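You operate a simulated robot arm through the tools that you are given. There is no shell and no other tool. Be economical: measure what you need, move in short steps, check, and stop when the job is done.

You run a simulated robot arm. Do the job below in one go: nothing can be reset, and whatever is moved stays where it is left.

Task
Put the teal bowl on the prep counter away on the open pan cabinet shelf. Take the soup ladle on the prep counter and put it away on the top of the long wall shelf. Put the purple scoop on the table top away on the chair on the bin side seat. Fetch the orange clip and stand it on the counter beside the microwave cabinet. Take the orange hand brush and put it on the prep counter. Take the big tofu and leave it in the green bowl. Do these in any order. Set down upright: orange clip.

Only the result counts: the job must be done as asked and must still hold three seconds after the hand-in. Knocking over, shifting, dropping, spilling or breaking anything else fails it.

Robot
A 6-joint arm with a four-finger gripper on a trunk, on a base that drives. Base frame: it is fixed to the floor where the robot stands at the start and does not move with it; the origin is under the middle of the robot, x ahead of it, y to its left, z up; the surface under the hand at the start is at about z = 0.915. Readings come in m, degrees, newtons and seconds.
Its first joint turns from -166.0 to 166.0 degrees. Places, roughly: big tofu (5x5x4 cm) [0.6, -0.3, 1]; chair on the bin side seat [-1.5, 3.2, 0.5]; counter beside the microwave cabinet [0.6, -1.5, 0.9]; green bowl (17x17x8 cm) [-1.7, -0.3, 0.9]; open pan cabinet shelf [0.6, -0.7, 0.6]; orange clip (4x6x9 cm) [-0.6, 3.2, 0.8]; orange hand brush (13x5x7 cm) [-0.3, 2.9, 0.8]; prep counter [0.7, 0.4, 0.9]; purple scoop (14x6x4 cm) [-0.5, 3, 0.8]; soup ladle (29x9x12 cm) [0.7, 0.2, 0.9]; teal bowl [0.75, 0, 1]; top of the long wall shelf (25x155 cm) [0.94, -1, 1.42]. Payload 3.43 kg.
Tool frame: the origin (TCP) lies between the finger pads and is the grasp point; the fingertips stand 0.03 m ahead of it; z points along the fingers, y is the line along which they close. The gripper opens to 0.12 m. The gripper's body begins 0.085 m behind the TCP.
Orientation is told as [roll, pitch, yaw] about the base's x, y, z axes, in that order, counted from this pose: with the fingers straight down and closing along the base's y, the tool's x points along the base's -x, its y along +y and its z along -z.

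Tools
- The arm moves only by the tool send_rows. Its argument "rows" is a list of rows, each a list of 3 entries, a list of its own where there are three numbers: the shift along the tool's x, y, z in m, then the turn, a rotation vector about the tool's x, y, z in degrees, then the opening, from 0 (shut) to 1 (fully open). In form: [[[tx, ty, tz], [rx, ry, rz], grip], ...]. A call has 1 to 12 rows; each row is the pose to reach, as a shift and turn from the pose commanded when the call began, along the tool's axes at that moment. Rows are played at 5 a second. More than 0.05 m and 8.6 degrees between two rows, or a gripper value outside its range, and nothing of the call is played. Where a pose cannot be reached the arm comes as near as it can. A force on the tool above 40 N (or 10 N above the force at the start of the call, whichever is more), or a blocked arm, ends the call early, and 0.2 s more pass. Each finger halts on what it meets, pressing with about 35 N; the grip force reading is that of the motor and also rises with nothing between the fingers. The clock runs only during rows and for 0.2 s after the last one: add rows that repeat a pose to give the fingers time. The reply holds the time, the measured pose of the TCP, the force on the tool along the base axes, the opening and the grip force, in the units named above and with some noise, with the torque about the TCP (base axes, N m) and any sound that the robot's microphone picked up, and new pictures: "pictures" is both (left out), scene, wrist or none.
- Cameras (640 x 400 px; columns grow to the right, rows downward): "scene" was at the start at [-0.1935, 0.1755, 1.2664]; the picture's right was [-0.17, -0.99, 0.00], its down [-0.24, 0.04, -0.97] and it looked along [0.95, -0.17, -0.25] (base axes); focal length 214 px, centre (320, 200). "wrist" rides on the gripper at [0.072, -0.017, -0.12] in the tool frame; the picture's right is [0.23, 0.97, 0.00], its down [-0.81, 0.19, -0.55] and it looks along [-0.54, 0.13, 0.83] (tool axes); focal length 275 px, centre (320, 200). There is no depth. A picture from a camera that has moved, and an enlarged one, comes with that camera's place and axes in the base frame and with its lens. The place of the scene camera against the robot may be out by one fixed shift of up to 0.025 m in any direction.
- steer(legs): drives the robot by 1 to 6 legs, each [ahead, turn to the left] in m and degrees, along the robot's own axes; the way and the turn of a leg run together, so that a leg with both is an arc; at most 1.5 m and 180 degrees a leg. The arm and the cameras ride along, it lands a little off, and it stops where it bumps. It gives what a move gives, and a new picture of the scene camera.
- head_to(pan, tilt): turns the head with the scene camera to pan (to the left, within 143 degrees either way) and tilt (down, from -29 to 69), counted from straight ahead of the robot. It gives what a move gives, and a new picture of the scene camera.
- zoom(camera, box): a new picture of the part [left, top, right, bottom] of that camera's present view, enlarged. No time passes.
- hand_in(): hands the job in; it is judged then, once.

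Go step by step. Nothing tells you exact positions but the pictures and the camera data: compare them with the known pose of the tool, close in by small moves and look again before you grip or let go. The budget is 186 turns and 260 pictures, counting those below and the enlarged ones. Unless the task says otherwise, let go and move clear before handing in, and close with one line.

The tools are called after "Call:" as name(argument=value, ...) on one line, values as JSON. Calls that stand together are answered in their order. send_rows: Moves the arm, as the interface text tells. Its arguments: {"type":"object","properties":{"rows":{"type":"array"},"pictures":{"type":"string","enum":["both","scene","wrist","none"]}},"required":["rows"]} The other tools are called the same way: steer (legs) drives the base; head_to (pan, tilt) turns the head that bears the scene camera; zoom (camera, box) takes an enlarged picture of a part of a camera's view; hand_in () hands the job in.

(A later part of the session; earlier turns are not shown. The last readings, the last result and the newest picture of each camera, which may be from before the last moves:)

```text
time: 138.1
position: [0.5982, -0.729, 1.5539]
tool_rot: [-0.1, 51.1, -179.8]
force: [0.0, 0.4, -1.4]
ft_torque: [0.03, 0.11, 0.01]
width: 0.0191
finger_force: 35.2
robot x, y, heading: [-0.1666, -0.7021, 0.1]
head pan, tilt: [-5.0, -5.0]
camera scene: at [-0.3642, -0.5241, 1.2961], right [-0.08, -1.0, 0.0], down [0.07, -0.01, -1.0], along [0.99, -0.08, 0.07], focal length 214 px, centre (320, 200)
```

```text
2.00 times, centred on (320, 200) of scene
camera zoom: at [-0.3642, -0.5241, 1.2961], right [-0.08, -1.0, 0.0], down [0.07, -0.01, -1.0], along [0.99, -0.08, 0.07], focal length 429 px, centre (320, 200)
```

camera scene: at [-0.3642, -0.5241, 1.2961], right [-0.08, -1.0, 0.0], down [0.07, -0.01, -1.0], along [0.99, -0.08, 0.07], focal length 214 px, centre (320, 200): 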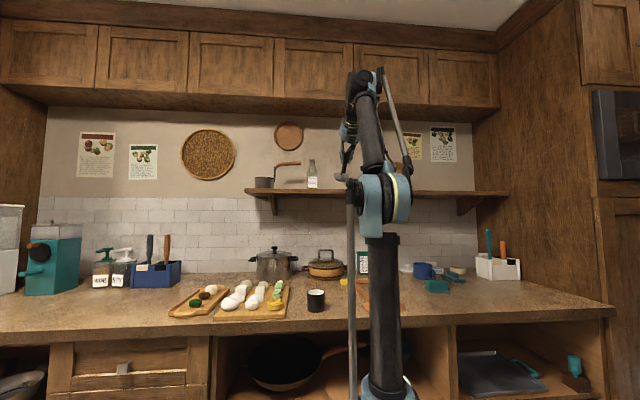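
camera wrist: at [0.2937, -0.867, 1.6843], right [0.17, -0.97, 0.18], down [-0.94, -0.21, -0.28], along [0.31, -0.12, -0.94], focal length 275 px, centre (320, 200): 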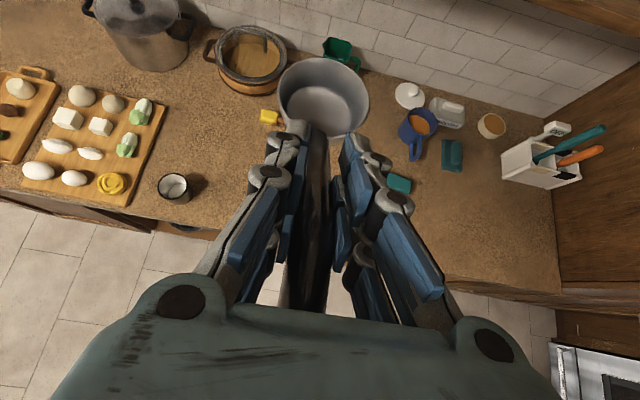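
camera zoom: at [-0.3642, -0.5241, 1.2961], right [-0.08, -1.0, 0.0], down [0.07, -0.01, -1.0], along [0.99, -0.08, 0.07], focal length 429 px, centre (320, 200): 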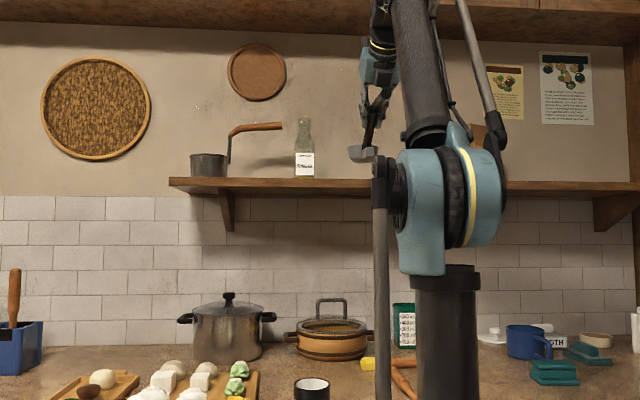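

The gap is confirmed and I'm centred in it. I'll drive forward 0.17 m with the bowl above the shelf.

Call:
steer(legs=[[0.17, 0]])

Call:
send_rows(rows=[[[0.019, 0, 0.023], [0, 0, 0], 0], [[0.038, 0, 0.047], [0, 0, 0], 0], [[0.05, 0, 0.062], [0, 0, 0], 0], [[0.05, 0, 0.062], [0, 0, 0], 0]], pictures="wrist")

Call:
zoom(camera="scene", box=[240, 100, 400, 200])

```text
time: 139.6
position: [0.7535, -0.7292, 1.5595]
tool_rot: [-0.1, 51.7, -179.6]
force: [0.4, -0.5, -2.1]
ft_torque: [0.05, 0.13, 0.02]
width: 0.019
finger_force: 34.7
robot x, y, heading: [0.0002, -0.7073, 0.2]
head pan, tilt: [-5.0, -5.0]
camera scene: at [-0.197, -0.5236, 1.2961], right [-0.09, -1.0, 0.0], down [0.07, -0.01, -1.0], along [0.99, -0.08, 0.07], focal length 214 px, centre (320, 200)
```

scene: 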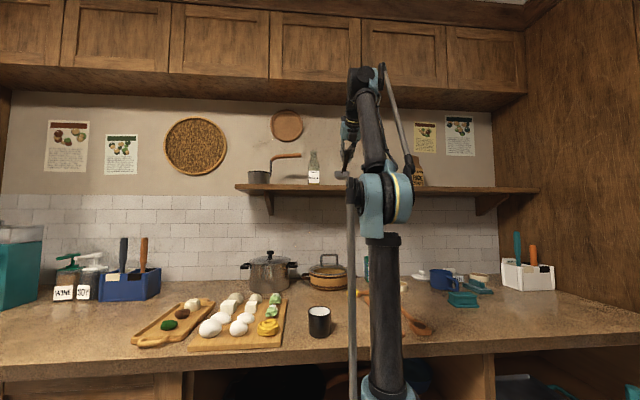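

```text
time: 140.6
position: [0.8112, -0.7305, 1.5552]
tool_rot: [-0.3, 52.5, -179.6]
force: [-0.3, 1.6, -1.2]
ft_torque: [0.01, 0.12, 0.01]
width: 0.0191
finger_force: 34.9
out of reach, approached as far as the arm can: row 1, 2, 3, 4
robot x, y, heading: [0.0042, -0.7051, 0.0]
head pan, tilt: [-5.0, -5.0]
camera wrist: at [0.7575, -0.7144, 1.6843], right [0.15, -0.97, 0.18], down [-0.93, -0.2, -0.31], along [0.34, -0.12, -0.93], focal length 275 px, centre (320, 200)
```

wrist: 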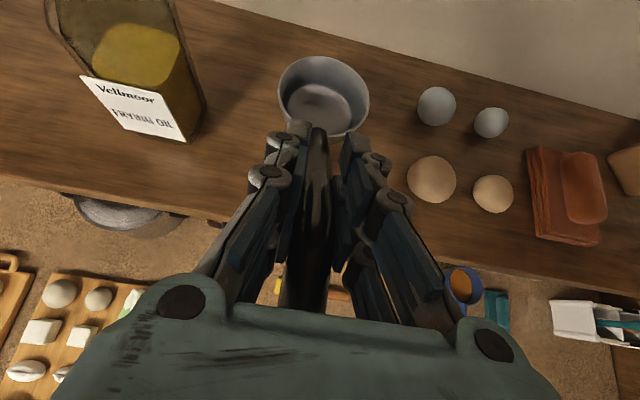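

```text
4.00 times, centred on (320, 150) of scene
camera zoom: at [-0.1971, -0.5236, 1.2961], right [-0.09, -1.0, 0.0], down [0.07, -0.01, -1.0], along [0.99, -0.08, 0.07], focal length 858 px, centre (320, 400)
```

zoom: 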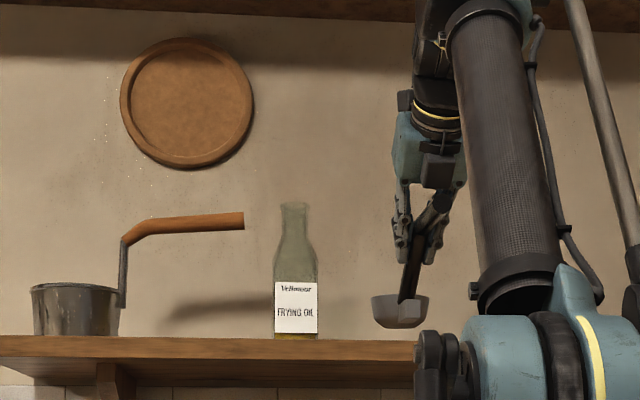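

The ladle hangs ~2 cm above the shelf in the gap. I'll move forward 2.5 cm, level by 2°, and lower until contact.

Call:
send_rows(rows=[[[0.008, 0, 0.01], [0, -1, 0], 0], [[0.015, 0, 0.02], [0, -2, 0], 0], [[0.007, 0, 0.026], [0, -2, 0], 0], [[-0.001, 0, 0.032], [0, -2, 0], 0], [[-0.009, 0, 0.038], [0, -2, 0], 0], [[-0.013, 0, 0.041], [0, -2, 0], 0]], pictures="wrist")

Call:
zoom(camera="scene", box=[280, 120, 400, 200])

```text
time: 142.0
position: [0.8362, -0.7308, 1.5201]
tool_rot: [-0.4, 50.6, -179.5]
force: [-3.0, -0.7, 25.8]
ft_torque: [-0.02, -0.2, 0.04]
width: 0.0195
finger_force: 34.7
out of reach, approached as far as the arm can: row 1, 2
robot x, y, heading: [0.0011, -0.7074, 0.2]
head pan, tilt: [-5.0, -5.0]
camera wrist: at [0.786, -0.7157, 1.6504], right [0.16, -0.97, 0.17], down [-0.94, -0.2, -0.28], along [0.3, -0.12, -0.94], focal length 275 px, centre (320, 200)
```

wrist: 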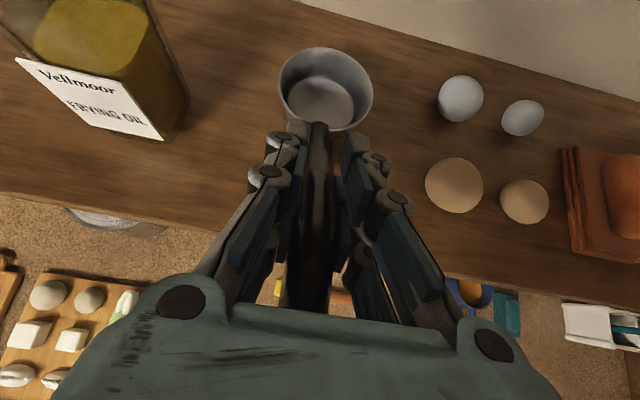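

```text
5.00 times, centred on (340, 160) of scene
camera zoom: at [-0.1982, -0.5236, 1.2959], right [-0.09, -1.0, 0.0], down [0.07, -0.01, -1.0], along [0.99, -0.08, 0.07], focal length 1072 px, centre (220, 400)
```

zoom: 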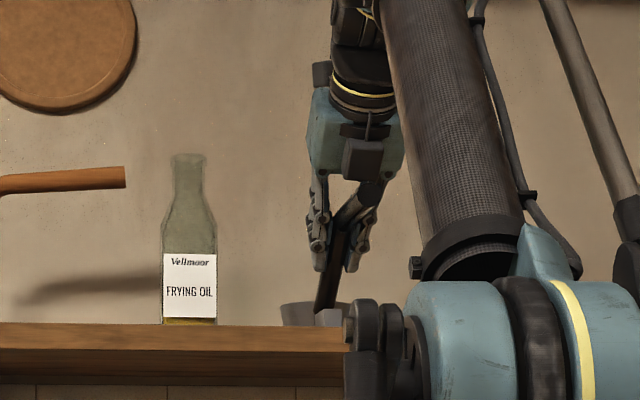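

It is resting on the shelf. I'll relieve the pressure by 3 mm, then open.

Call:
send_rows(rows=[[[0.0024, 0, -0.002], [0, 0, 0], 0], [[0.0024, 0, -0.002], [0, 0, 0], 0]], pictures="none")

Call:
send_rows(rows=[[[0, 0, 0], [0, 0, 0], 0.18], [[0, 0, 0], [0, 0, 0], 0.25], [[0, 0, 0], [0, 0, 0], 0.4], [[0, 0, 0], [0, 0, 0], 0.4]], pictures="wrist")

```text
time: 142.6
position: [0.8356, -0.7302, 1.5209]
tool_rot: [-0.4, 50.4, -179.5]
force: [0.3, -0.2, -1.5]
ft_torque: [0.01, 0.1, -0.02]
width: 0.0194
finger_force: 35.1
robot x, y, heading: [0.0023, -0.7027, 0.2]
head pan, tilt: [-5.0, -5.0]
```

```text
time: 143.6
position: [0.8357, -0.7306, 1.5218]
tool_rot: [-0.3, 50.6, -179.4]
force: [0.7, 1.1, 0.3]
ft_torque: [-0.01, -0.03, 0.03]
width: 0.0484
finger_force: 0.0
robot x, y, heading: [0.002, -0.7078, 0.1]
head pan, tilt: [-5.0, -5.0]
camera wrist: at [0.7875, -0.7158, 1.6525], right [0.16, -0.97, 0.17], down [-0.94, -0.2, -0.28], along [0.3, -0.12, -0.95], focal length 275 px, centre (320, 200)
```

wrist: 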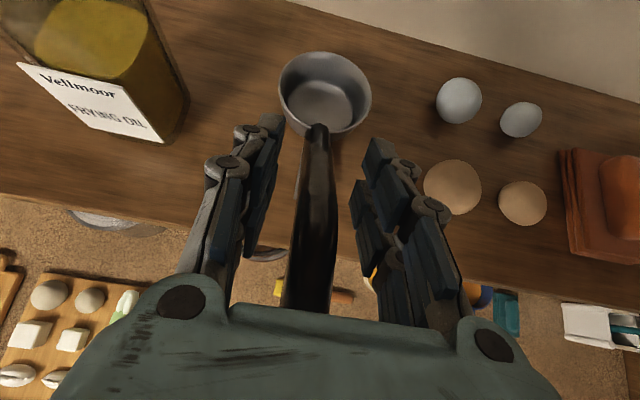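

The ladle stands on its own. I'll withdraw straight back along the handle.

Call:
send_rows(rows=[[[-0.019, 0, -0.023], [0, 0, 0], 0.5], [[-0.045, 0, -0.054], [0, 0, 0], 0.5], [[-0.07, 0, -0.085], [0, 0, 0], 0.5], [[-0.095, 0, -0.116], [0, 0, 0], 0.5], [[-0.12, 0, -0.146], [0, 0, 0], 0.5], [[-0.12, 0, -0.146], [0, 0, 0], 0.5]], pictures="wrist")

Call:
steer(legs=[[-0.25, 0]])

Call:
zoom(camera="scene", box=[220, 120, 380, 220])

```text
time: 145.0
position: [0.6469, -0.73, 1.522]
tool_rot: [-0.2, 50.4, -179.7]
force: [0.5, -0.2, 0.4]
ft_torque: [-0.01, 0.02, 0.01]
width: 0.06
finger_force: 0.0
robot x, y, heading: [-0.0015, -0.7084, -0.1]
head pan, tilt: [-5.0, -5.0]
camera wrist: at [0.5968, -0.7145, 1.652], right [0.15, -0.97, 0.18], down [-0.94, -0.2, -0.27], along [0.3, -0.12, -0.95], focal length 275 px, centre (320, 200)
```

wrist: 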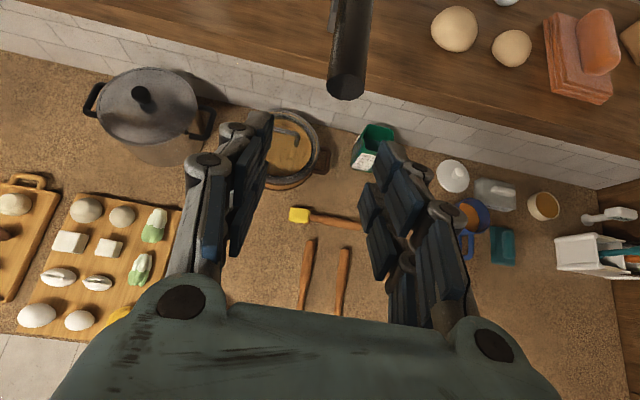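

```text
time: 146.8
position: [0.3924, -0.7297, 1.5215]
tool_rot: [-0.2, 50.5, -179.5]
force: [-0.7, -0.7, 0.1]
ft_torque: [-0.03, 0.0, 0.0]
width: 0.06
finger_force: 0.1
robot x, y, heading: [-0.2512, -0.7042, 0.4]
head pan, tilt: [-5.0, -5.0]
camera scene: at [-0.4498, -0.5247, 1.296], right [-0.08, -1.0, 0.0], down [0.07, -0.01, -1.0], along [0.99, -0.08, 0.07], focal length 214 px, centre (320, 200)
```

scene: 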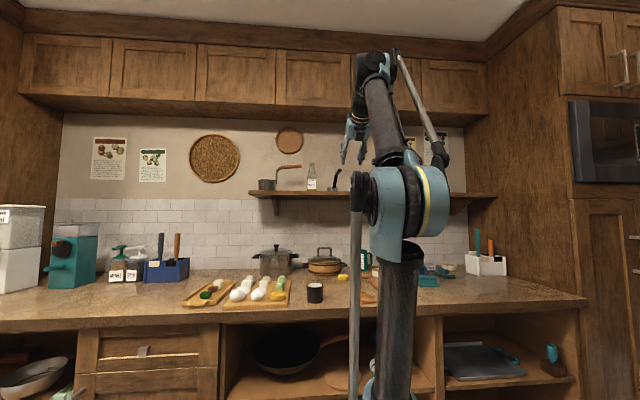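

```text
4.00 times, centred on (300, 170) of scene
camera zoom: at [-0.4498, -0.5247, 1.296], right [-0.08, -1.0, 0.0], down [0.07, -0.01, -1.0], along [0.99, -0.08, 0.07], focal length 858 px, centre (400, 320)
```

zoom: 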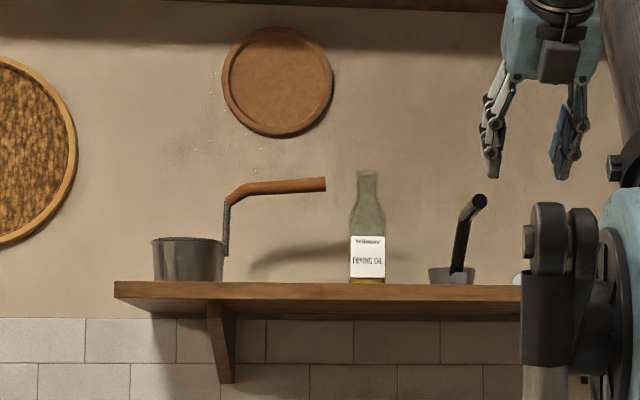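

The ladle is done. Now the big tofu at about (0.61, -0.288): I'll unwind the wrist roll, point the tool down, and drive in front of it.

Call:
send_rows(rows=[[[0, 0, 0], [0, 0, -8], 0.6], [[0, 0, 0], [0, 0, -16], 0.6], [[0, 0, 0], [0, 0, -24], 0.6], [[0, 0, 0], [0, 0, -32], 0.6], [[0, 0, 0], [0, 0, -40], 0.6], [[0, 0, 0], [0, 0, -48], 0.6], [[0, 0, 0], [0, 0, -56], 0.6], [[0, 0, 0], [0, 0, -64], 0.6], [[0, 0, 0], [0, 0, -72], 0.6], [[0, 0, 0], [0, 0, -80], 0.6], [[0, 0, 0], [0, 0, -88], 0.6], [[0, 0, 0], [0, 0, -90], 0.6]], pictures="none")

Call:
send_rows(rows=[[[0, 0, 0], [0, 0, -8], 0.6], [[0, 0, 0], [0, 0, -16], 0.6], [[0, 0, 0], [0, 0, -24], 0.6], [[0, 0, 0], [0, 0, -32], 0.6], [[0, 0, 0], [0, 0, -40], 0.6], [[0, 0, 0], [0, 0, -48], 0.6], [[0, 0, 0], [0, 0, -56], 0.6], [[0, 0, 0], [0, 0, -64], 0.6], [[0, 0, 0], [0, 0, -72], 0.6], [[0, 0, 0], [0, 0, -80], 0.6], [[0, 0, 0], [0, 0, -88], 0.6], [[0, 0, 0], [0, 0, -90], 0.6]], pictures="none")

Call:
send_rows(rows=[[[0.03, 0, 0.02], [0, 8, 0], 0.6], [[0.06, 0, 0.04], [0, 16, 0], 0.6], [[0.09, 0, 0.06], [0, 24, 0], 0.6], [[0.12, 0, 0.08], [0, 32, 0], 0.6], [[0.15, 0, 0.1], [0, 40, 0], 0.6], [[0.18, 0, 0.12], [0, 48, 0], 0.6], [[0.2, 0, 0.14], [0, 50.5, 0], 0.6], [[0.2, 0, 0.14], [0, 50.5, 0], 0.6]], pictures="none")

Call:
steer(legs=[[0, 90], [0.44, 0], [0, -90], [0.12, 0]])

Call:
zoom(camera="wrist", box=[0, 0, 640, 400])

```text
time: 149.4
position: [0.375, -0.7292, 1.529]
tool_rot: [51.2, 0.0, -89.4]
force: [0.0, 0.3, -0.5]
ft_torque: [0.02, -0.05, 0.03]
width: 0.0722
finger_force: 0.1
robot x, y, heading: [-0.2501, -0.7054, 0.3]
head pan, tilt: [-5.0, -5.0]
```

```text
time: 152.0
position: [0.3749, -0.728, 1.5288]
tool_rot: [0.1, -51.3, 0.5]
force: [-0.2, 0.2, -0.7]
ft_torque: [-0.01, 0.0, 0.01]
width: 0.0719
finger_force: 0.1
robot x, y, heading: [-0.2502, -0.7077, 0.3]
head pan, tilt: [-5.0, -5.0]
```

```text
time: 153.8
position: [0.3575, -0.7281, 1.2849]
tool_rot: [0.0, -0.7, 0.6]
force: [-0.5, -0.4, -0.9]
ft_torque: [0.0, 0.0, 0.01]
width: 0.0719
finger_force: 0.0
robot x, y, heading: [-0.2517, -0.706, 0.2]
head pan, tilt: [-5.0, -5.0]
```

```text
time: 166.0
position: [0.4781, -0.2959, 1.2849]
tool_rot: [0.0, -0.6, -0.4]
force: [-0.4, 0.0, -0.2]
ft_torque: [0.07, 0.01, 0.01]
width: 0.0718
finger_force: 0.0
robot x, y, heading: [-0.1312, -0.2583, -0.3]
head pan, tilt: [-5.0, -5.0]
camera scene: at [-0.3263, -0.0713, 1.296], right [-0.1, -1.0, 0.0], down [0.07, -0.01, -1.0], along [0.99, -0.1, 0.07], focal length 214 px, centre (320, 200)
```

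scene: 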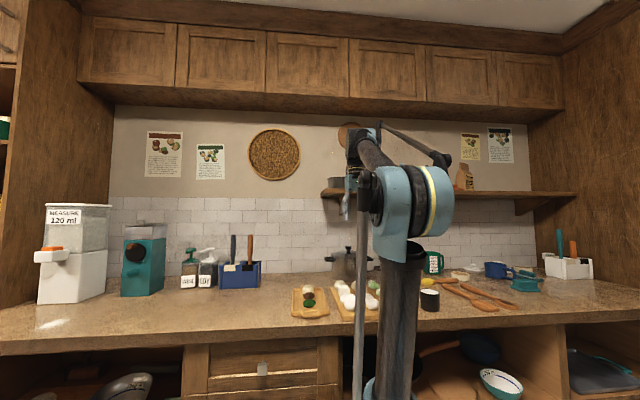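

```text
1.00 times, centred on (320, 200) of wrist (not enlarged: the box is as wide or as high as the picture)
camera zoom: at [0.4054, -0.3121, 1.4037], right [-0.23, 0.97, 0.0], down [0.81, 0.19, 0.56], along [0.55, 0.13, -0.83], focal length 275 px, centre (320, 200)
```

zoom: 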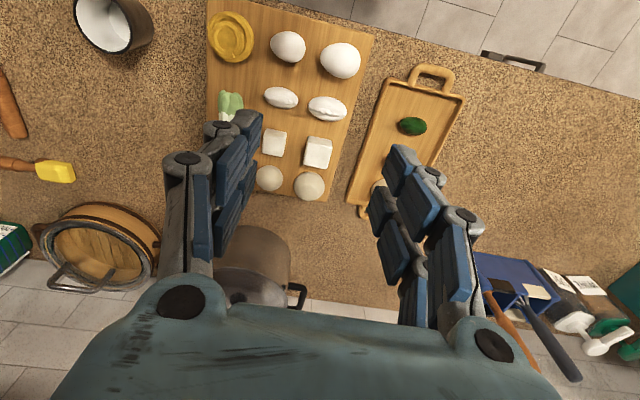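

The big tofu is at about (0.60, -0.273). I'll move above it.

Call:
send_rows(rows=[[[-0.025, 0.005, 0.04], [0, 0, 0], 0.6], [[-0.05, 0.01, 0.08], [0, 0, 0], 0.6], [[-0.075, 0.014, 0.12], [0, 0, 0], 0.6], [[-0.1, 0.018, 0.16], [0, 0, 0], 0.6], [[-0.122, 0.022, 0.195], [0, 0, 0], 0.6], [[-0.122, 0.022, 0.195], [0, 0, 0], 0.6]], pictures="wrist")

```text
time: 167.4
position: [0.5893, -0.2744, 1.0985]
tool_rot: [0.1, -1.5, -0.3]
force: [0.2, -0.5, 0.3]
ft_torque: [-0.03, -0.02, 0.01]
width: 0.072
finger_force: 0.1
robot x, y, heading: [-0.1279, -0.2568, -0.3]
head pan, tilt: [-5.0, -5.0]
camera wrist: at [0.5147, -0.2913, 1.2172], right [-0.23, 0.97, 0.0], down [0.8, 0.19, 0.57], along [0.56, 0.13, -0.82], focal length 275 px, centre (320, 200)
```

wrist: 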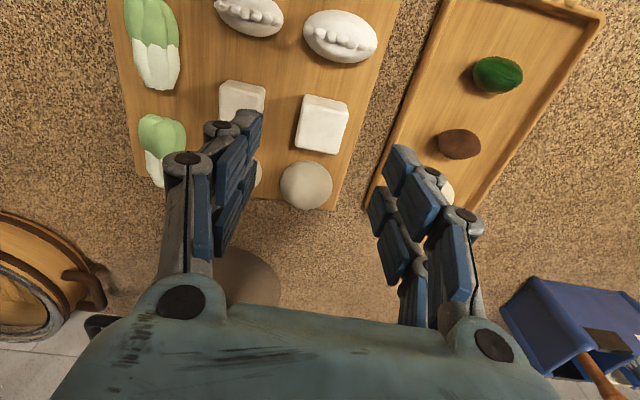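

The tofu centre is refined to (0.600, -0.268). I'll descend with a 6.3 cm opening, stopping short to check.

Call:
send_rows(rows=[[[-0.004, 0.003, 0.03], [0, 1, 0], 0.525], [[-0.008, 0.006, 0.06], [0, 1.4, 0], 0.525], [[-0.0107, 0.007, 0.085], [0, 1.4, 0], 0.525], [[-0.0107, 0.007, 0.085], [0, 1.4, 0], 0.525]], pictures="wrist")

```text
time: 168.4
position: [0.6021, -0.2662, 1.0151]
tool_rot: [0.2, 0.1, -0.3]
force: [-0.5, 1.1, -1.4]
ft_torque: [0.0, 0.01, 0.0]
width: 0.0631
finger_force: 0.1
robot x, y, heading: [-0.1302, -0.258, -0.4]
head pan, tilt: [-5.0, -5.0]
camera wrist: at [0.5302, -0.2834, 1.1344], right [-0.23, 0.97, 0.0], down [0.81, 0.19, 0.55], along [0.54, 0.13, -0.83], focal length 275 px, centre (320, 200)
```

wrist: 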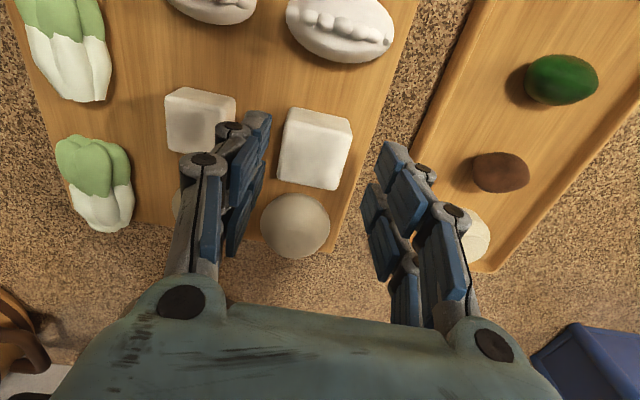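

Aligned to within 4 mm. I'll adjust, lower to z 0.965 and close.

Call:
send_rows(rows=[[[0.004, -0.0035, 0.02], [0, 0, 0], 0.525], [[0.004, -0.0035, 0.04], [0, 0, 0], 0.525], [[0.004, -0.0035, 0.05], [0, 0, 0], 0.525], [[0.004, -0.0035, 0.05], [0, 0, 0], 0.4], [[0.004, -0.0035, 0.05], [0, 0, 0], 0.35], [[0.004, -0.0035, 0.05], [0, 0, 0], 0.35]], pictures="wrist")

```text
time: 169.8
position: [0.5985, -0.2691, 0.9646]
tool_rot: [0.0, -0.1, -0.4]
force: [-0.4, -1.3, -0.1]
ft_torque: [0.02, -0.02, -0.02]
width: 0.0437
finger_force: 35.3
robot x, y, heading: [-0.1296, -0.2554, -0.5]
head pan, tilt: [-5.0, -5.0]
camera wrist: at [0.5264, -0.2868, 1.0838], right [-0.23, 0.97, 0.0], down [0.81, 0.19, 0.55], along [0.54, 0.13, -0.83], focal length 275 px, centre (320, 200)
```

wrist: 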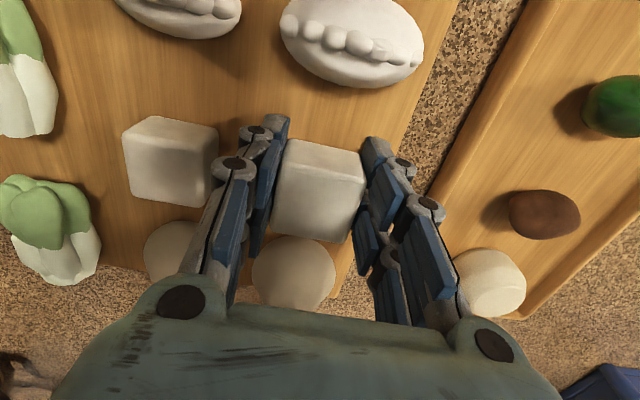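

Gripped at 4.4 cm. I'll lift and draw back.

Call:
send_rows(rows=[[[0, 0, -0.02], [0, 0, 0], 0.32], [[0, 0, -0.06], [0, 0, 0], 0.32], [[0, 0, -0.11], [0, 0, 0], 0.32], [[0, 0, -0.16], [0, 0, 0], 0.32], [[0.02, 0, -0.2], [0, 0, 0], 0.32], [[0.06, 0, -0.22], [0, 0, 0], 0.32], [[0.1, 0, -0.22], [0, 0, 0], 0.32]], pictures="wrist")

Call:
head_to(pan=140, tilt=15)

```text
time: 171.4
position: [0.499, -0.2689, 1.184]
tool_rot: [0.1, 0.0, -0.3]
force: [0.8, -1.1, 0.2]
ft_torque: [-0.01, 0.1, 0.03]
width: 0.0434
finger_force: 35.0
robot x, y, heading: [-0.1299, -0.259, -0.7]
head pan, tilt: [-5.0, -5.0]
camera wrist: at [0.4276, -0.2862, 1.3043], right [-0.23, 0.97, 0.0], down [0.81, 0.19, 0.55], along [0.54, 0.13, -0.83], focal length 275 px, centre (320, 200)
```

wrist: 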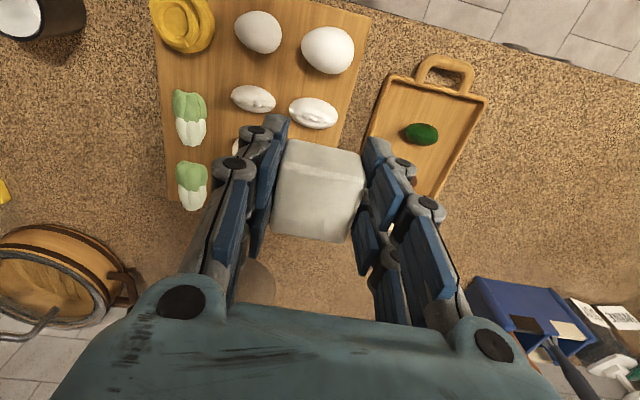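

```text
time: 173.7
position: [0.4999, -0.2679, 1.184]
tool_rot: [0.0, 0.0, -0.3]
force: [0.3, -0.9, -1.0]
ft_torque: [-0.01, 0.02, 0.0]
width: 0.0438
finger_force: 34.9
robot x, y, heading: [-0.1286, -0.2561, -0.4]
head pan, tilt: [140.0, 15.0]
camera scene: at [-0.4845, -0.0019, 1.2663], right [0.65, 0.76, -0.01], down [0.18, -0.17, -0.97], along [-0.74, 0.63, -0.25], focal length 214 px, centre (320, 200)
```

scene: 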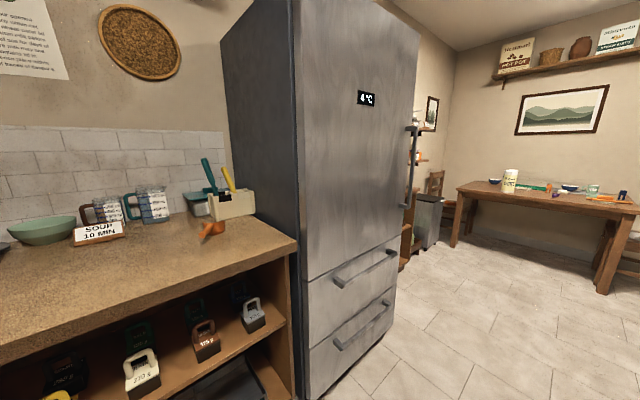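

The tofu is held. The green bowl is on the opposite counter at about (-1.62, -0.29), so I'll turn around and approach.

Call:
steer(legs=[[0, 180], [0.35, 0]])

Call:
head_to(pan=-5, tilt=25)

Call:
zoom(camera="wrist", box=[0, 0, 640, 400])

```text
time: 184.3
position: [-1.1027, -0.2417, 1.1834]
tool_rot: [0.0, 0.0, 179.7]
force: [0.3, 0.1, -1.2]
ft_torque: [0.03, -0.04, 0.01]
width: 0.0437
finger_force: 34.6
robot x, y, heading: [-0.4722, -0.2498, 178.8]
head pan, tilt: [140.0, 15.0]
camera scene: at [-0.1049, -0.502, 1.2662], right [-0.65, -0.76, -0.01], down [-0.18, 0.17, -0.97], along [0.73, -0.63, -0.25], focal length 214 px, centre (320, 200)
```

scene: 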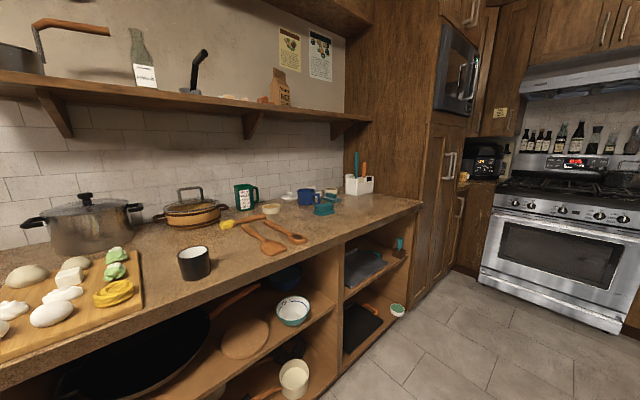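

```text
time: 186.6
position: [-1.0882, -0.2408, 1.1923]
tool_rot: [0.0, -0.8, 179.5]
force: [-0.4, -0.5, -0.8]
ft_torque: [-0.02, -0.02, 0.02]
width: 0.0436
finger_force: 35.1
robot x, y, heading: [-0.4714, -0.248, 179.3]
head pan, tilt: [-5.0, 25.0]
camera scene: at [-0.2671, -0.4315, 1.2479], right [0.1, 0.99, 0.0], down [0.43, -0.04, -0.9], along [-0.9, 0.09, -0.43], focal length 214 px, centre (320, 200)
```

scene: 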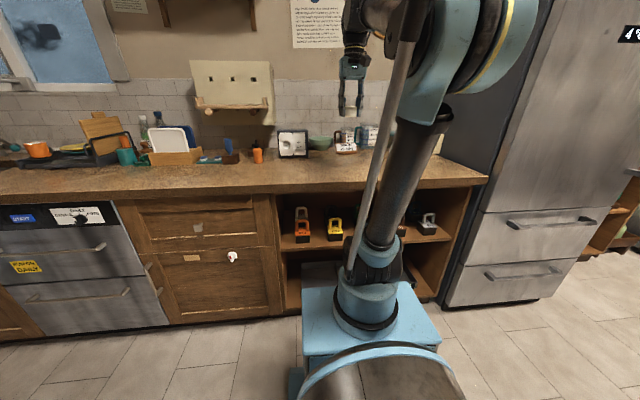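

```text
1.00 times, centred on (320, 200) of wrist (not enlarged: the box is as wide or as high as the picture)
camera zoom: at [-1.0162, -0.2248, 1.3108], right [0.22, -0.97, 0.0], down [-0.81, -0.19, 0.56], along [-0.55, -0.12, -0.83], focal length 275 px, centre (320, 200)
```

zoom: 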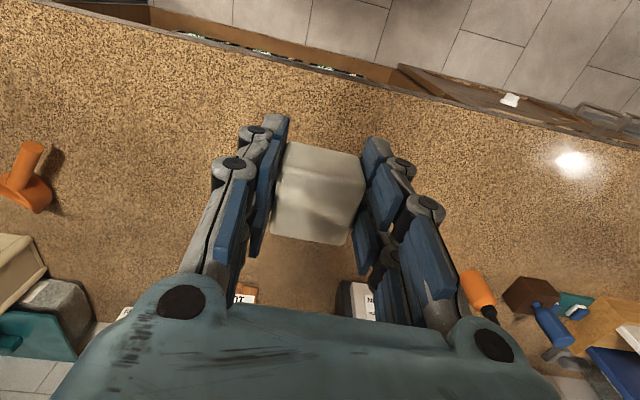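

The bowl's centre is at about (-1.70, -0.29), with a card and a timer beside it. I'll drive 0.2 m closer, then extend with some pitch.

Call:
steer(legs=[[0.2, 0]])

Call:
send_rows(rows=[[[-0.045, 0, 0], [0, -4, 0], 0.32], [[-0.09, 0, 0], [0, -8, 0], 0.32], [[-0.135, 0, 0], [0, -12, 0], 0.32], [[-0.18, 0, 0], [0, -16, 0], 0.32], [[-0.225, 0.005, 0], [0, -20, 0], 0.32], [[-0.27, 0.01, 0], [0, -24, 0], 0.32], [[-0.3, 0.015, 0], [0, -28, 0], 0.32], [[-0.3, 0.02, 0], [0, -28, 0], 0.32]])

```text
time: 188.2
position: [-1.2901, -0.2375, 1.1922]
tool_rot: [0.0, -0.8, 179.6]
force: [0.7, 0.5, -0.2]
ft_torque: [0.0, -0.04, -0.01]
width: 0.0438
finger_force: 35.1
robot x, y, heading: [-0.6749, -0.2453, 179.3]
head pan, tilt: [-5.0, 25.0]
camera scene: at [-0.4683, -0.4284, 1.2479], right [0.1, 0.99, 0.0], down [0.43, -0.04, -0.9], along [-0.9, 0.09, -0.43], focal length 214 px, centre (320, 200)
```

scene: 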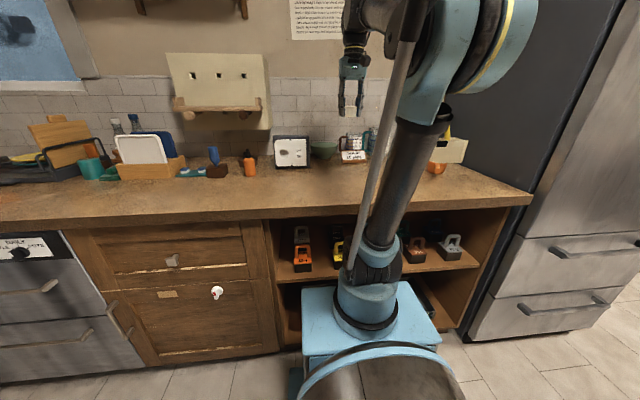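

```text
time: 190.1
position: [-1.5731, -0.2533, 1.2077]
tool_rot: [0.1, -29.4, 179.6]
force: [0.2, -0.2, 0.2]
ft_torque: [0.0, -0.03, -0.01]
width: 0.0439
finger_force: 34.8
robot x, y, heading: [-0.6752, -0.2457, 178.8]
head pan, tilt: [-5.0, 25.0]
camera scene: at [-0.4683, -0.4284, 1.2479], right [0.1, 0.99, 0.0], down [0.43, -0.04, -0.9], along [-0.9, 0.09, -0.43], focal length 214 px, centre (320, 200)
camera wrist: at [-1.4528, -0.2382, 1.276], right [0.19, -0.97, -0.11], down [-0.44, -0.19, 0.88], along [-0.88, -0.12, -0.46], focal length 275 px, centre (320, 200)
```

scene: 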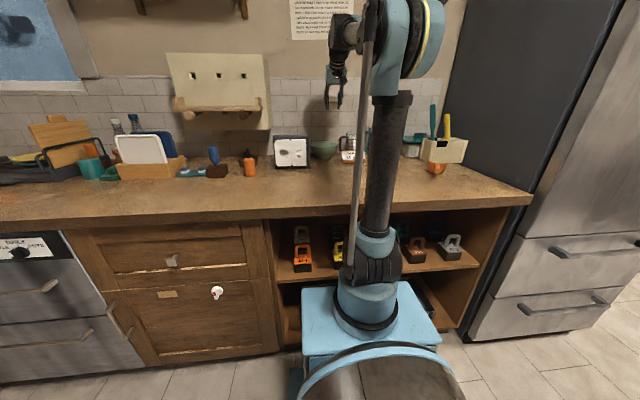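
wrist: 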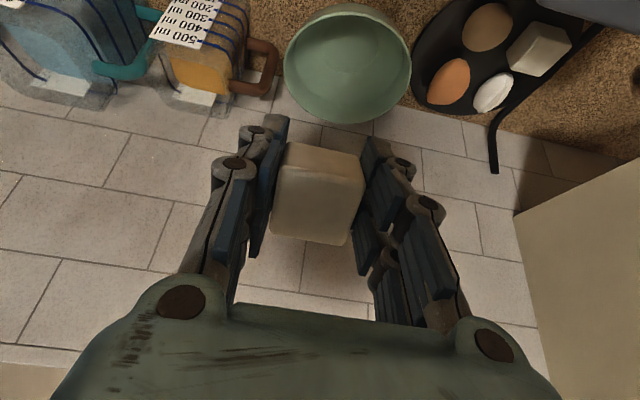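

The bowl centre is refined to (-1.66, -0.279). I'll move the tofu over it at z ≈ 1.07.

Call:
send_rows(rows=[[[-0.03, 0.01, 0.02], [0, 0, 0], 0.32], [[-0.06, 0.02, 0.04], [0, 0, 0], 0.32], [[-0.05, 0.026, 0.085], [0, 0, 0], 0.32], [[-0.03, 0.026, 0.125], [0, 0, 0], 0.32], [[-0.0095, 0.026, 0.16], [0, 0, 0], 0.32], [[-0.0095, 0.026, 0.16], [0, 0, 0], 0.32]], pictures="wrist")

Call:
zoom(camera="scene", box=[260, 90, 400, 190])

```text
time: 191.4
position: [-1.6606, -0.2824, 1.0707]
tool_rot: [0.1, -29.4, 179.5]
force: [-0.6, 0.0, -1.0]
ft_torque: [-0.02, -0.01, 0.0]
width: 0.0438
finger_force: 35.1
robot x, y, heading: [-0.6773, -0.2449, 179.0]
head pan, tilt: [-5.0, 25.0]
camera wrist: at [-1.5387, -0.2668, 1.14], right [0.19, -0.97, -0.11], down [-0.44, -0.19, 0.88], along [-0.88, -0.12, -0.46], focal length 275 px, centre (320, 200)
```

wrist: 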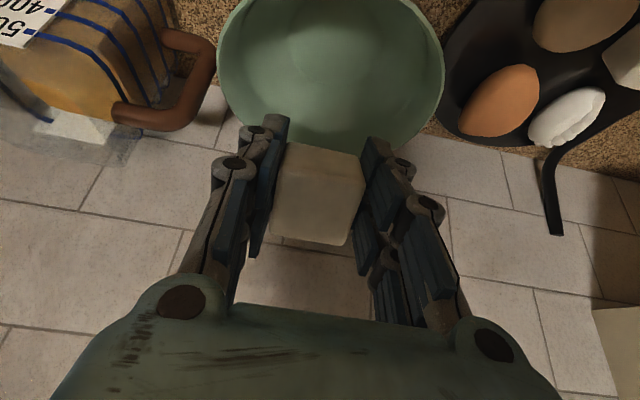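

```text
4.00 times, centred on (330, 140) of scene
camera zoom: at [-0.4684, -0.4285, 1.2479], right [0.1, 0.99, 0.0], down [0.43, -0.04, -0.9], along [-0.9, 0.09, -0.43], focal length 858 px, centre (280, 440)
```

zoom: 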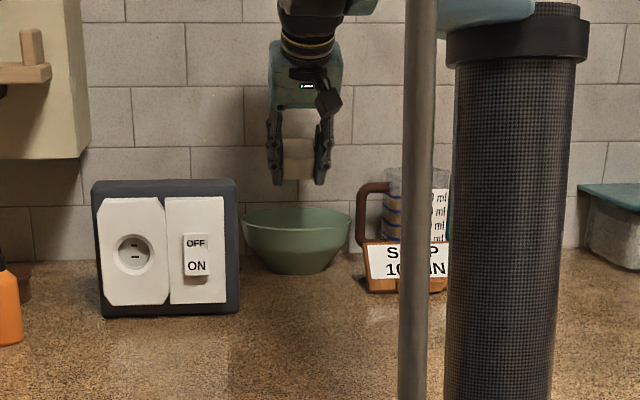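

I'm over the bowl. I'll lower into it and release gently.

Call:
send_rows(rows=[[[0.026, -0.002, 0.034], [0, 0, 0], 0.32], [[0.04, -0.004, 0.052], [0, 0, 0], 0.32], [[0.0527, -0.004, 0.069], [0, 0, 0], 0.32], [[0.0527, -0.004, 0.069], [0, 0, 0], 0.32]], pictures="wrist")

Call:
zoom(camera="scene", box=[260, 90, 400, 190])

```text
time: 192.4
position: [-1.6491, -0.277, 0.9824]
tool_rot: [0.0, -29.4, 179.6]
force: [-0.3, 1.2, -0.8]
ft_torque: [0.0, -0.02, 0.05]
width: 0.0435
finger_force: 35.1
robot x, y, heading: [-0.6728, -0.2491, 179.0]
head pan, tilt: [-5.0, 25.0]
camera wrist: at [-1.5278, -0.2612, 1.0533], right [0.19, -0.97, -0.11], down [-0.44, -0.19, 0.88], along [-0.88, -0.12, -0.46], focal length 275 px, centre (320, 200)
```

wrist: 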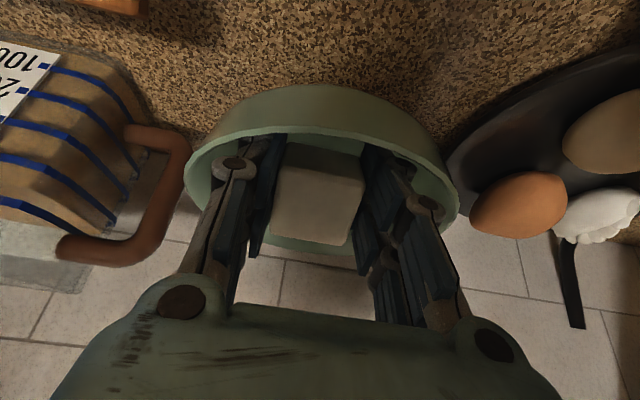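

```text
4.00 times, centred on (330, 140) of scene
camera zoom: at [-0.4684, -0.4285, 1.2479], right [0.1, 0.99, 0.0], down [0.43, -0.04, -0.9], along [-0.9, 0.09, -0.43], focal length 858 px, centre (280, 440)
```

zoom: 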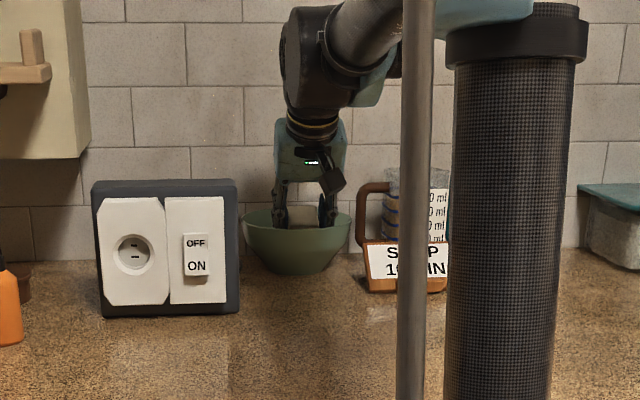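

Inside the bowl. I'll lower 8 mm more, open, then withdraw along the tool axis.

Call:
send_rows(rows=[[[0.004, 0, 0.007], [0, 0, 0], 0.32], [[0.004, 0, 0.007], [0, 0, 0], 0.42], [[0.004, 0, 0.007], [0, 0, 0], 0.5], [[0.004, 0, 0.007], [0, 0, 0], 0.5]], pictures="none")

Call:
send_rows(rows=[[[0, 0, -0.03], [0, 0, 0], 0.5], [[0, 0, -0.07], [0, 0, 0], 0.5], [[0, 0, -0.11], [0, 0, 0], 0.5], [[0, 0, -0.15], [0, 0, 0], 0.5], [[0, 0, -0.19], [0, 0, 0], 0.5], [[0, 0, -0.22], [0, 0, 0], 0.5]], pictures="wrist")

```text
time: 193.4
position: [-1.6496, -0.2772, 0.9766]
tool_rot: [0.0, -29.4, 179.5]
force: [-1.5, -1.5, 1.0]
ft_torque: [0.02, -0.08, 0.0]
width: 0.0597
finger_force: 0.1
robot x, y, heading: [-0.6758, -0.2405, 179.0]
head pan, tilt: [-5.0, 25.0]
```

```text
time: 194.8
position: [-1.5427, -0.277, 1.1688]
tool_rot: [0.1, -29.5, 179.5]
force: [0.0, 1.7, -1.1]
ft_torque: [-0.01, -0.02, -0.03]
width: 0.0597
finger_force: 0.0
robot x, y, heading: [-0.6739, -0.2435, 179.1]
head pan, tilt: [-5.0, 25.0]
camera wrist: at [-1.4218, -0.2613, 1.2374], right [0.19, -0.97, -0.11], down [-0.44, -0.19, 0.88], along [-0.88, -0.12, -0.46], focal length 275 px, centre (320, 200)
```

wrist: 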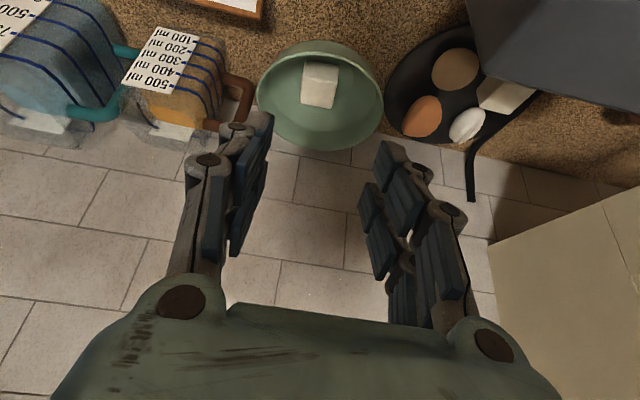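

The tofu lies in the green bowl. I'll retract and drive toward the table.

Call:
send_rows(rows=[[[0.02, 0, -0.03], [0, 0, 0], 0.5], [[0.06, 0, -0.06], [0, 0, 0], 0.5], [[0.1, 0, -0.09], [0, 0, 0], 0.5], [[0.14, 0, -0.12], [0, 4, 0], 0.5], [[0.18, 0, -0.15], [0, 8, 0], 0.5], [[0.2, 0, -0.16], [0, 8, 0], 0.5]], pictures="none")

Call:
steer(legs=[[-0.22, 0], [0, -89], [1.3, 0], [0.75, 0]])

Call:
head_to(pan=0, tilt=20)

```text
time: 196.2
position: [-1.2884, -0.2781, 1.2095]
tool_rot: [0.1, -21.2, 179.4]
force: [-1.0, 0.3, -0.4]
ft_torque: [0.0, -0.04, 0.05]
width: 0.06
finger_force: 0.1
robot x, y, heading: [-0.6725, -0.2486, 179.1]
head pan, tilt: [-5.0, 25.0]
```

```text
time: 212.2
position: [-0.5369, 2.4086, 1.2087]
tool_rot: [0.0, -21.4, 91.7]
force: [-0.5, -1.4, -0.2]
ft_torque: [0.0, 0.02, 0.03]
width: 0.0597
finger_force: 0.1
robot x, y, heading: [-0.4761, 1.7965, 90.9]
head pan, tilt: [-5.0, 25.0]
camera scene: at [-0.6503, 1.5916, 1.2479], right [1.0, -0.07, 0.0], down [-0.03, -0.43, -0.9], along [0.06, 0.9, -0.43], focal length 214 px, centre (320, 200)
```

scene: 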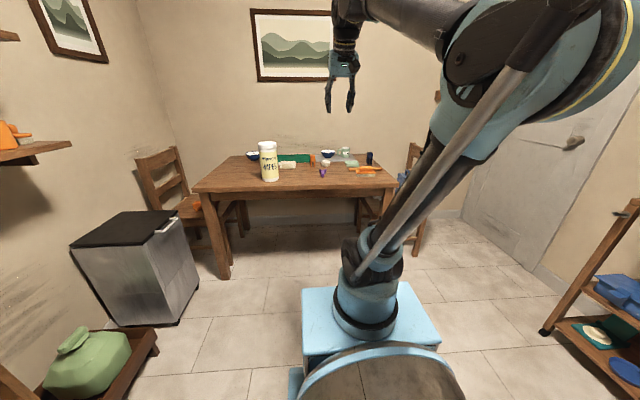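

```text
time: 212.8
position: [-0.5357, 2.3926, 1.2162]
tool_rot: [0.2, -22.1, 91.6]
force: [-0.3, 0.2, -0.1]
ft_torque: [-0.03, 0.02, 0.02]
width: 0.0602
finger_force: 0.1
robot x, y, heading: [-0.4803, 1.7959, 91.2]
head pan, tilt: [0.0, 20.0]
camera scene: at [-0.6584, 1.5929, 1.2559], right [1.0, 0.02, 0.0], down [0.01, -0.35, -0.94], along [-0.02, 0.93, -0.35], focal length 214 px, centre (320, 200)
```

scene: 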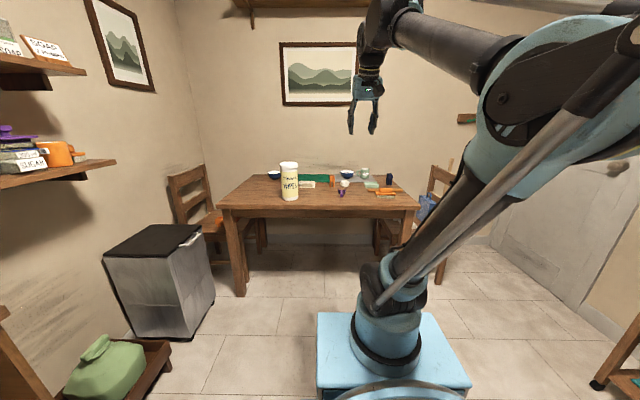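

Call:
zoom(camera="scene", box=[200, 140, 440, 290])

Call:
zoom(camera="scene", box=[300, 155, 412, 225])

```text
2.67 times, centred on (320, 215) of scene
camera zoom: at [-0.6584, 1.5929, 1.2559], right [1.0, 0.02, 0.0], down [0.01, -0.35, -0.94], along [-0.02, 0.93, -0.35], focal length 572 px, centre (320, 160)
```

zoom: 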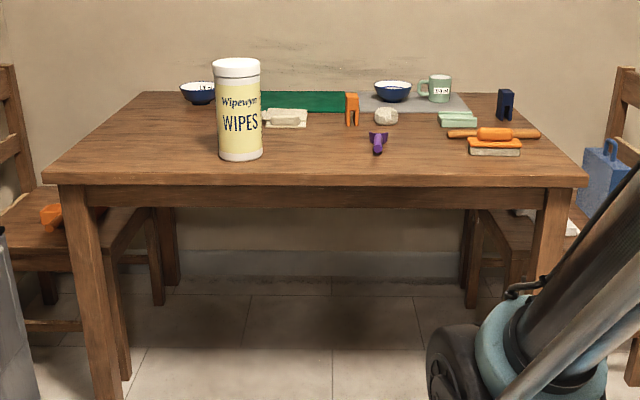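

```text
5.71 times, centred on (356, 190) of scene
camera zoom: at [-0.6584, 1.5929, 1.2559], right [1.0, 0.02, 0.0], down [0.01, -0.35, -0.94], along [-0.02, 0.93, -0.35], focal length 1226 px, centre (114, 257)
```

zoom: 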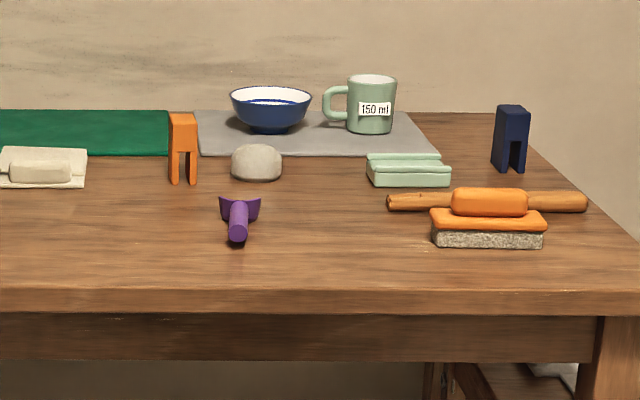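

I see the orange clip (standing), purple scoop (handle towards me) and orange brush on the table. I'll drive closer and view them with the wrist camera.

Call:
steer(legs=[[0.35, 0]])

Call:
zoom(camera="wrist", box=[0, 0, 640, 400])

Call:
head_to(pan=35, tilt=30)

```text
time: 215.1
position: [-0.5397, 2.7338, 1.2156]
tool_rot: [0.2, -22.1, 91.3]
force: [-0.2, -0.1, 0.5]
ft_torque: [-0.01, 0.01, 0.01]
width: 0.0597
finger_force: 0.1
robot x, y, heading: [-0.4879, 2.1304, 90.9]
head pan, tilt: [0.0, 20.0]
camera scene: at [-0.6655, 1.9352, 1.2559], right [1.0, 0.02, 0.0], down [0.01, -0.35, -0.94], along [-0.01, 0.94, -0.35], focal length 214 px, centre (320, 200)
```

scene: 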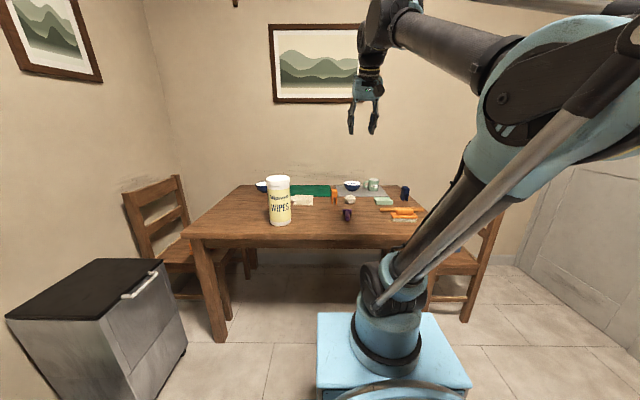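

```text
1.00 times, centred on (320, 200) of wrist (not enlarged: the box is as wide or as high as the picture)
camera zoom: at [-0.5201, 2.6232, 1.3003], right [-0.97, -0.24, -0.08], down [-0.2, 0.54, 0.82], along [-0.15, 0.81, -0.57], focal length 275 px, centre (320, 200)
```

zoom: 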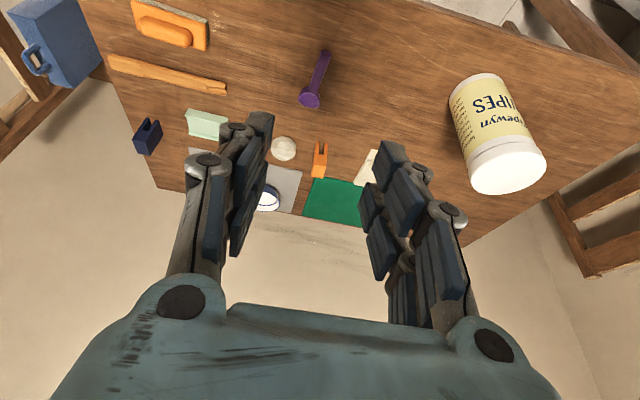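

```text
time: 216.1
position: [-0.5384, 2.7205, 1.2242]
tool_rot: [0.0, -22.7, 91.4]
force: [0.5, -0.1, -0.6]
ft_torque: [0.06, 0.01, 0.02]
width: 0.06
finger_force: 0.0
robot x, y, heading: [-0.4859, 2.1366, 90.9]
head pan, tilt: [35.0, 30.0]
camera scene: at [-0.717, 1.9152, 1.2401], right [0.81, 0.59, -0.01], down [0.29, -0.42, -0.86], along [-0.51, 0.7, -0.51], focal length 214 px, centre (320, 200)
```

scene: 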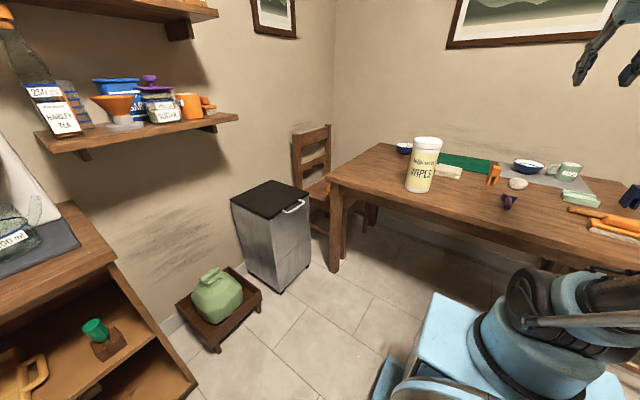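

The scoop handle runs at x ≈ -0.55 from y 2.88 to 2.96. I'll descend to a view point just above it.

Call:
send_rows(rows=[[[-0.004, 0.001, 0.043], [0, 0, 0], 0.5], [[-0.008, 0.002, 0.086], [0, 0, 0], 0.5], [[-0.011, 0.003, 0.128], [0, 0, 0], 0.5], [[-0.015, 0.004, 0.171], [0, 0, 0], 0.5], [[-0.019, 0.005, 0.214], [0, 0, 0], 0.5], [[-0.023, 0.006, 0.257], [0, 0, 0], 0.5], [[-0.026, 0.007, 0.3], [0, 0, 0], 0.5], [[-0.026, 0.007, 0.3], [0, 0, 0], 0.5]], pictures="wrist")

Call:
zoom(camera="wrist", box=[240, 60, 400, 160])

```text
time: 217.9
position: [-0.5514, 2.8587, 0.9569]
tool_rot: [0.0, -22.7, 91.3]
force: [-0.8, 0.4, -0.3]
ft_torque: [0.01, -0.01, 0.02]
width: 0.0603
finger_force: 0.0
robot x, y, heading: [-0.487, 2.1334, 90.8]
head pan, tilt: [35.0, 30.0]
camera wrist: at [-0.5312, 2.748, 1.04], right [-0.97, -0.24, -0.09], down [-0.2, 0.53, 0.82], along [-0.15, 0.82, -0.56], focal length 275 px, centre (320, 200)
```

wrist: 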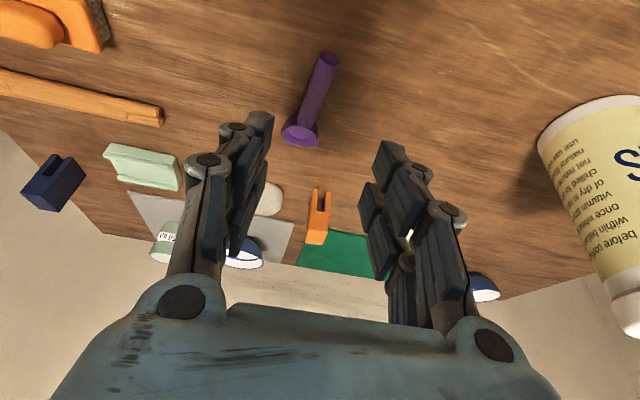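

```text
4.00 times, centred on (320, 110) of wrist
camera zoom: at [-0.5312, 2.748, 1.04], right [-0.97, -0.24, -0.09], down [-0.2, 0.53, 0.82], along [-0.15, 0.82, -0.56], focal length 1101 px, centre (320, 560)
```

zoom: 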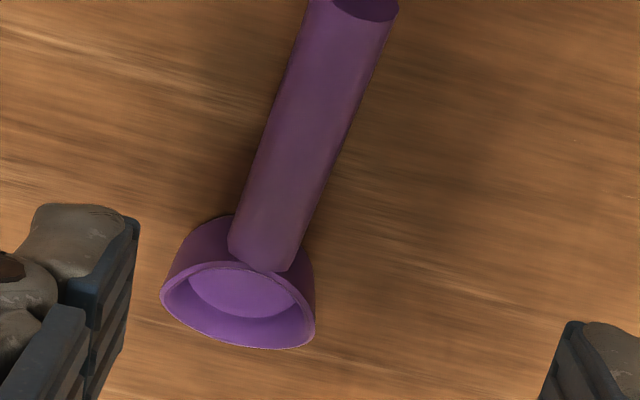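

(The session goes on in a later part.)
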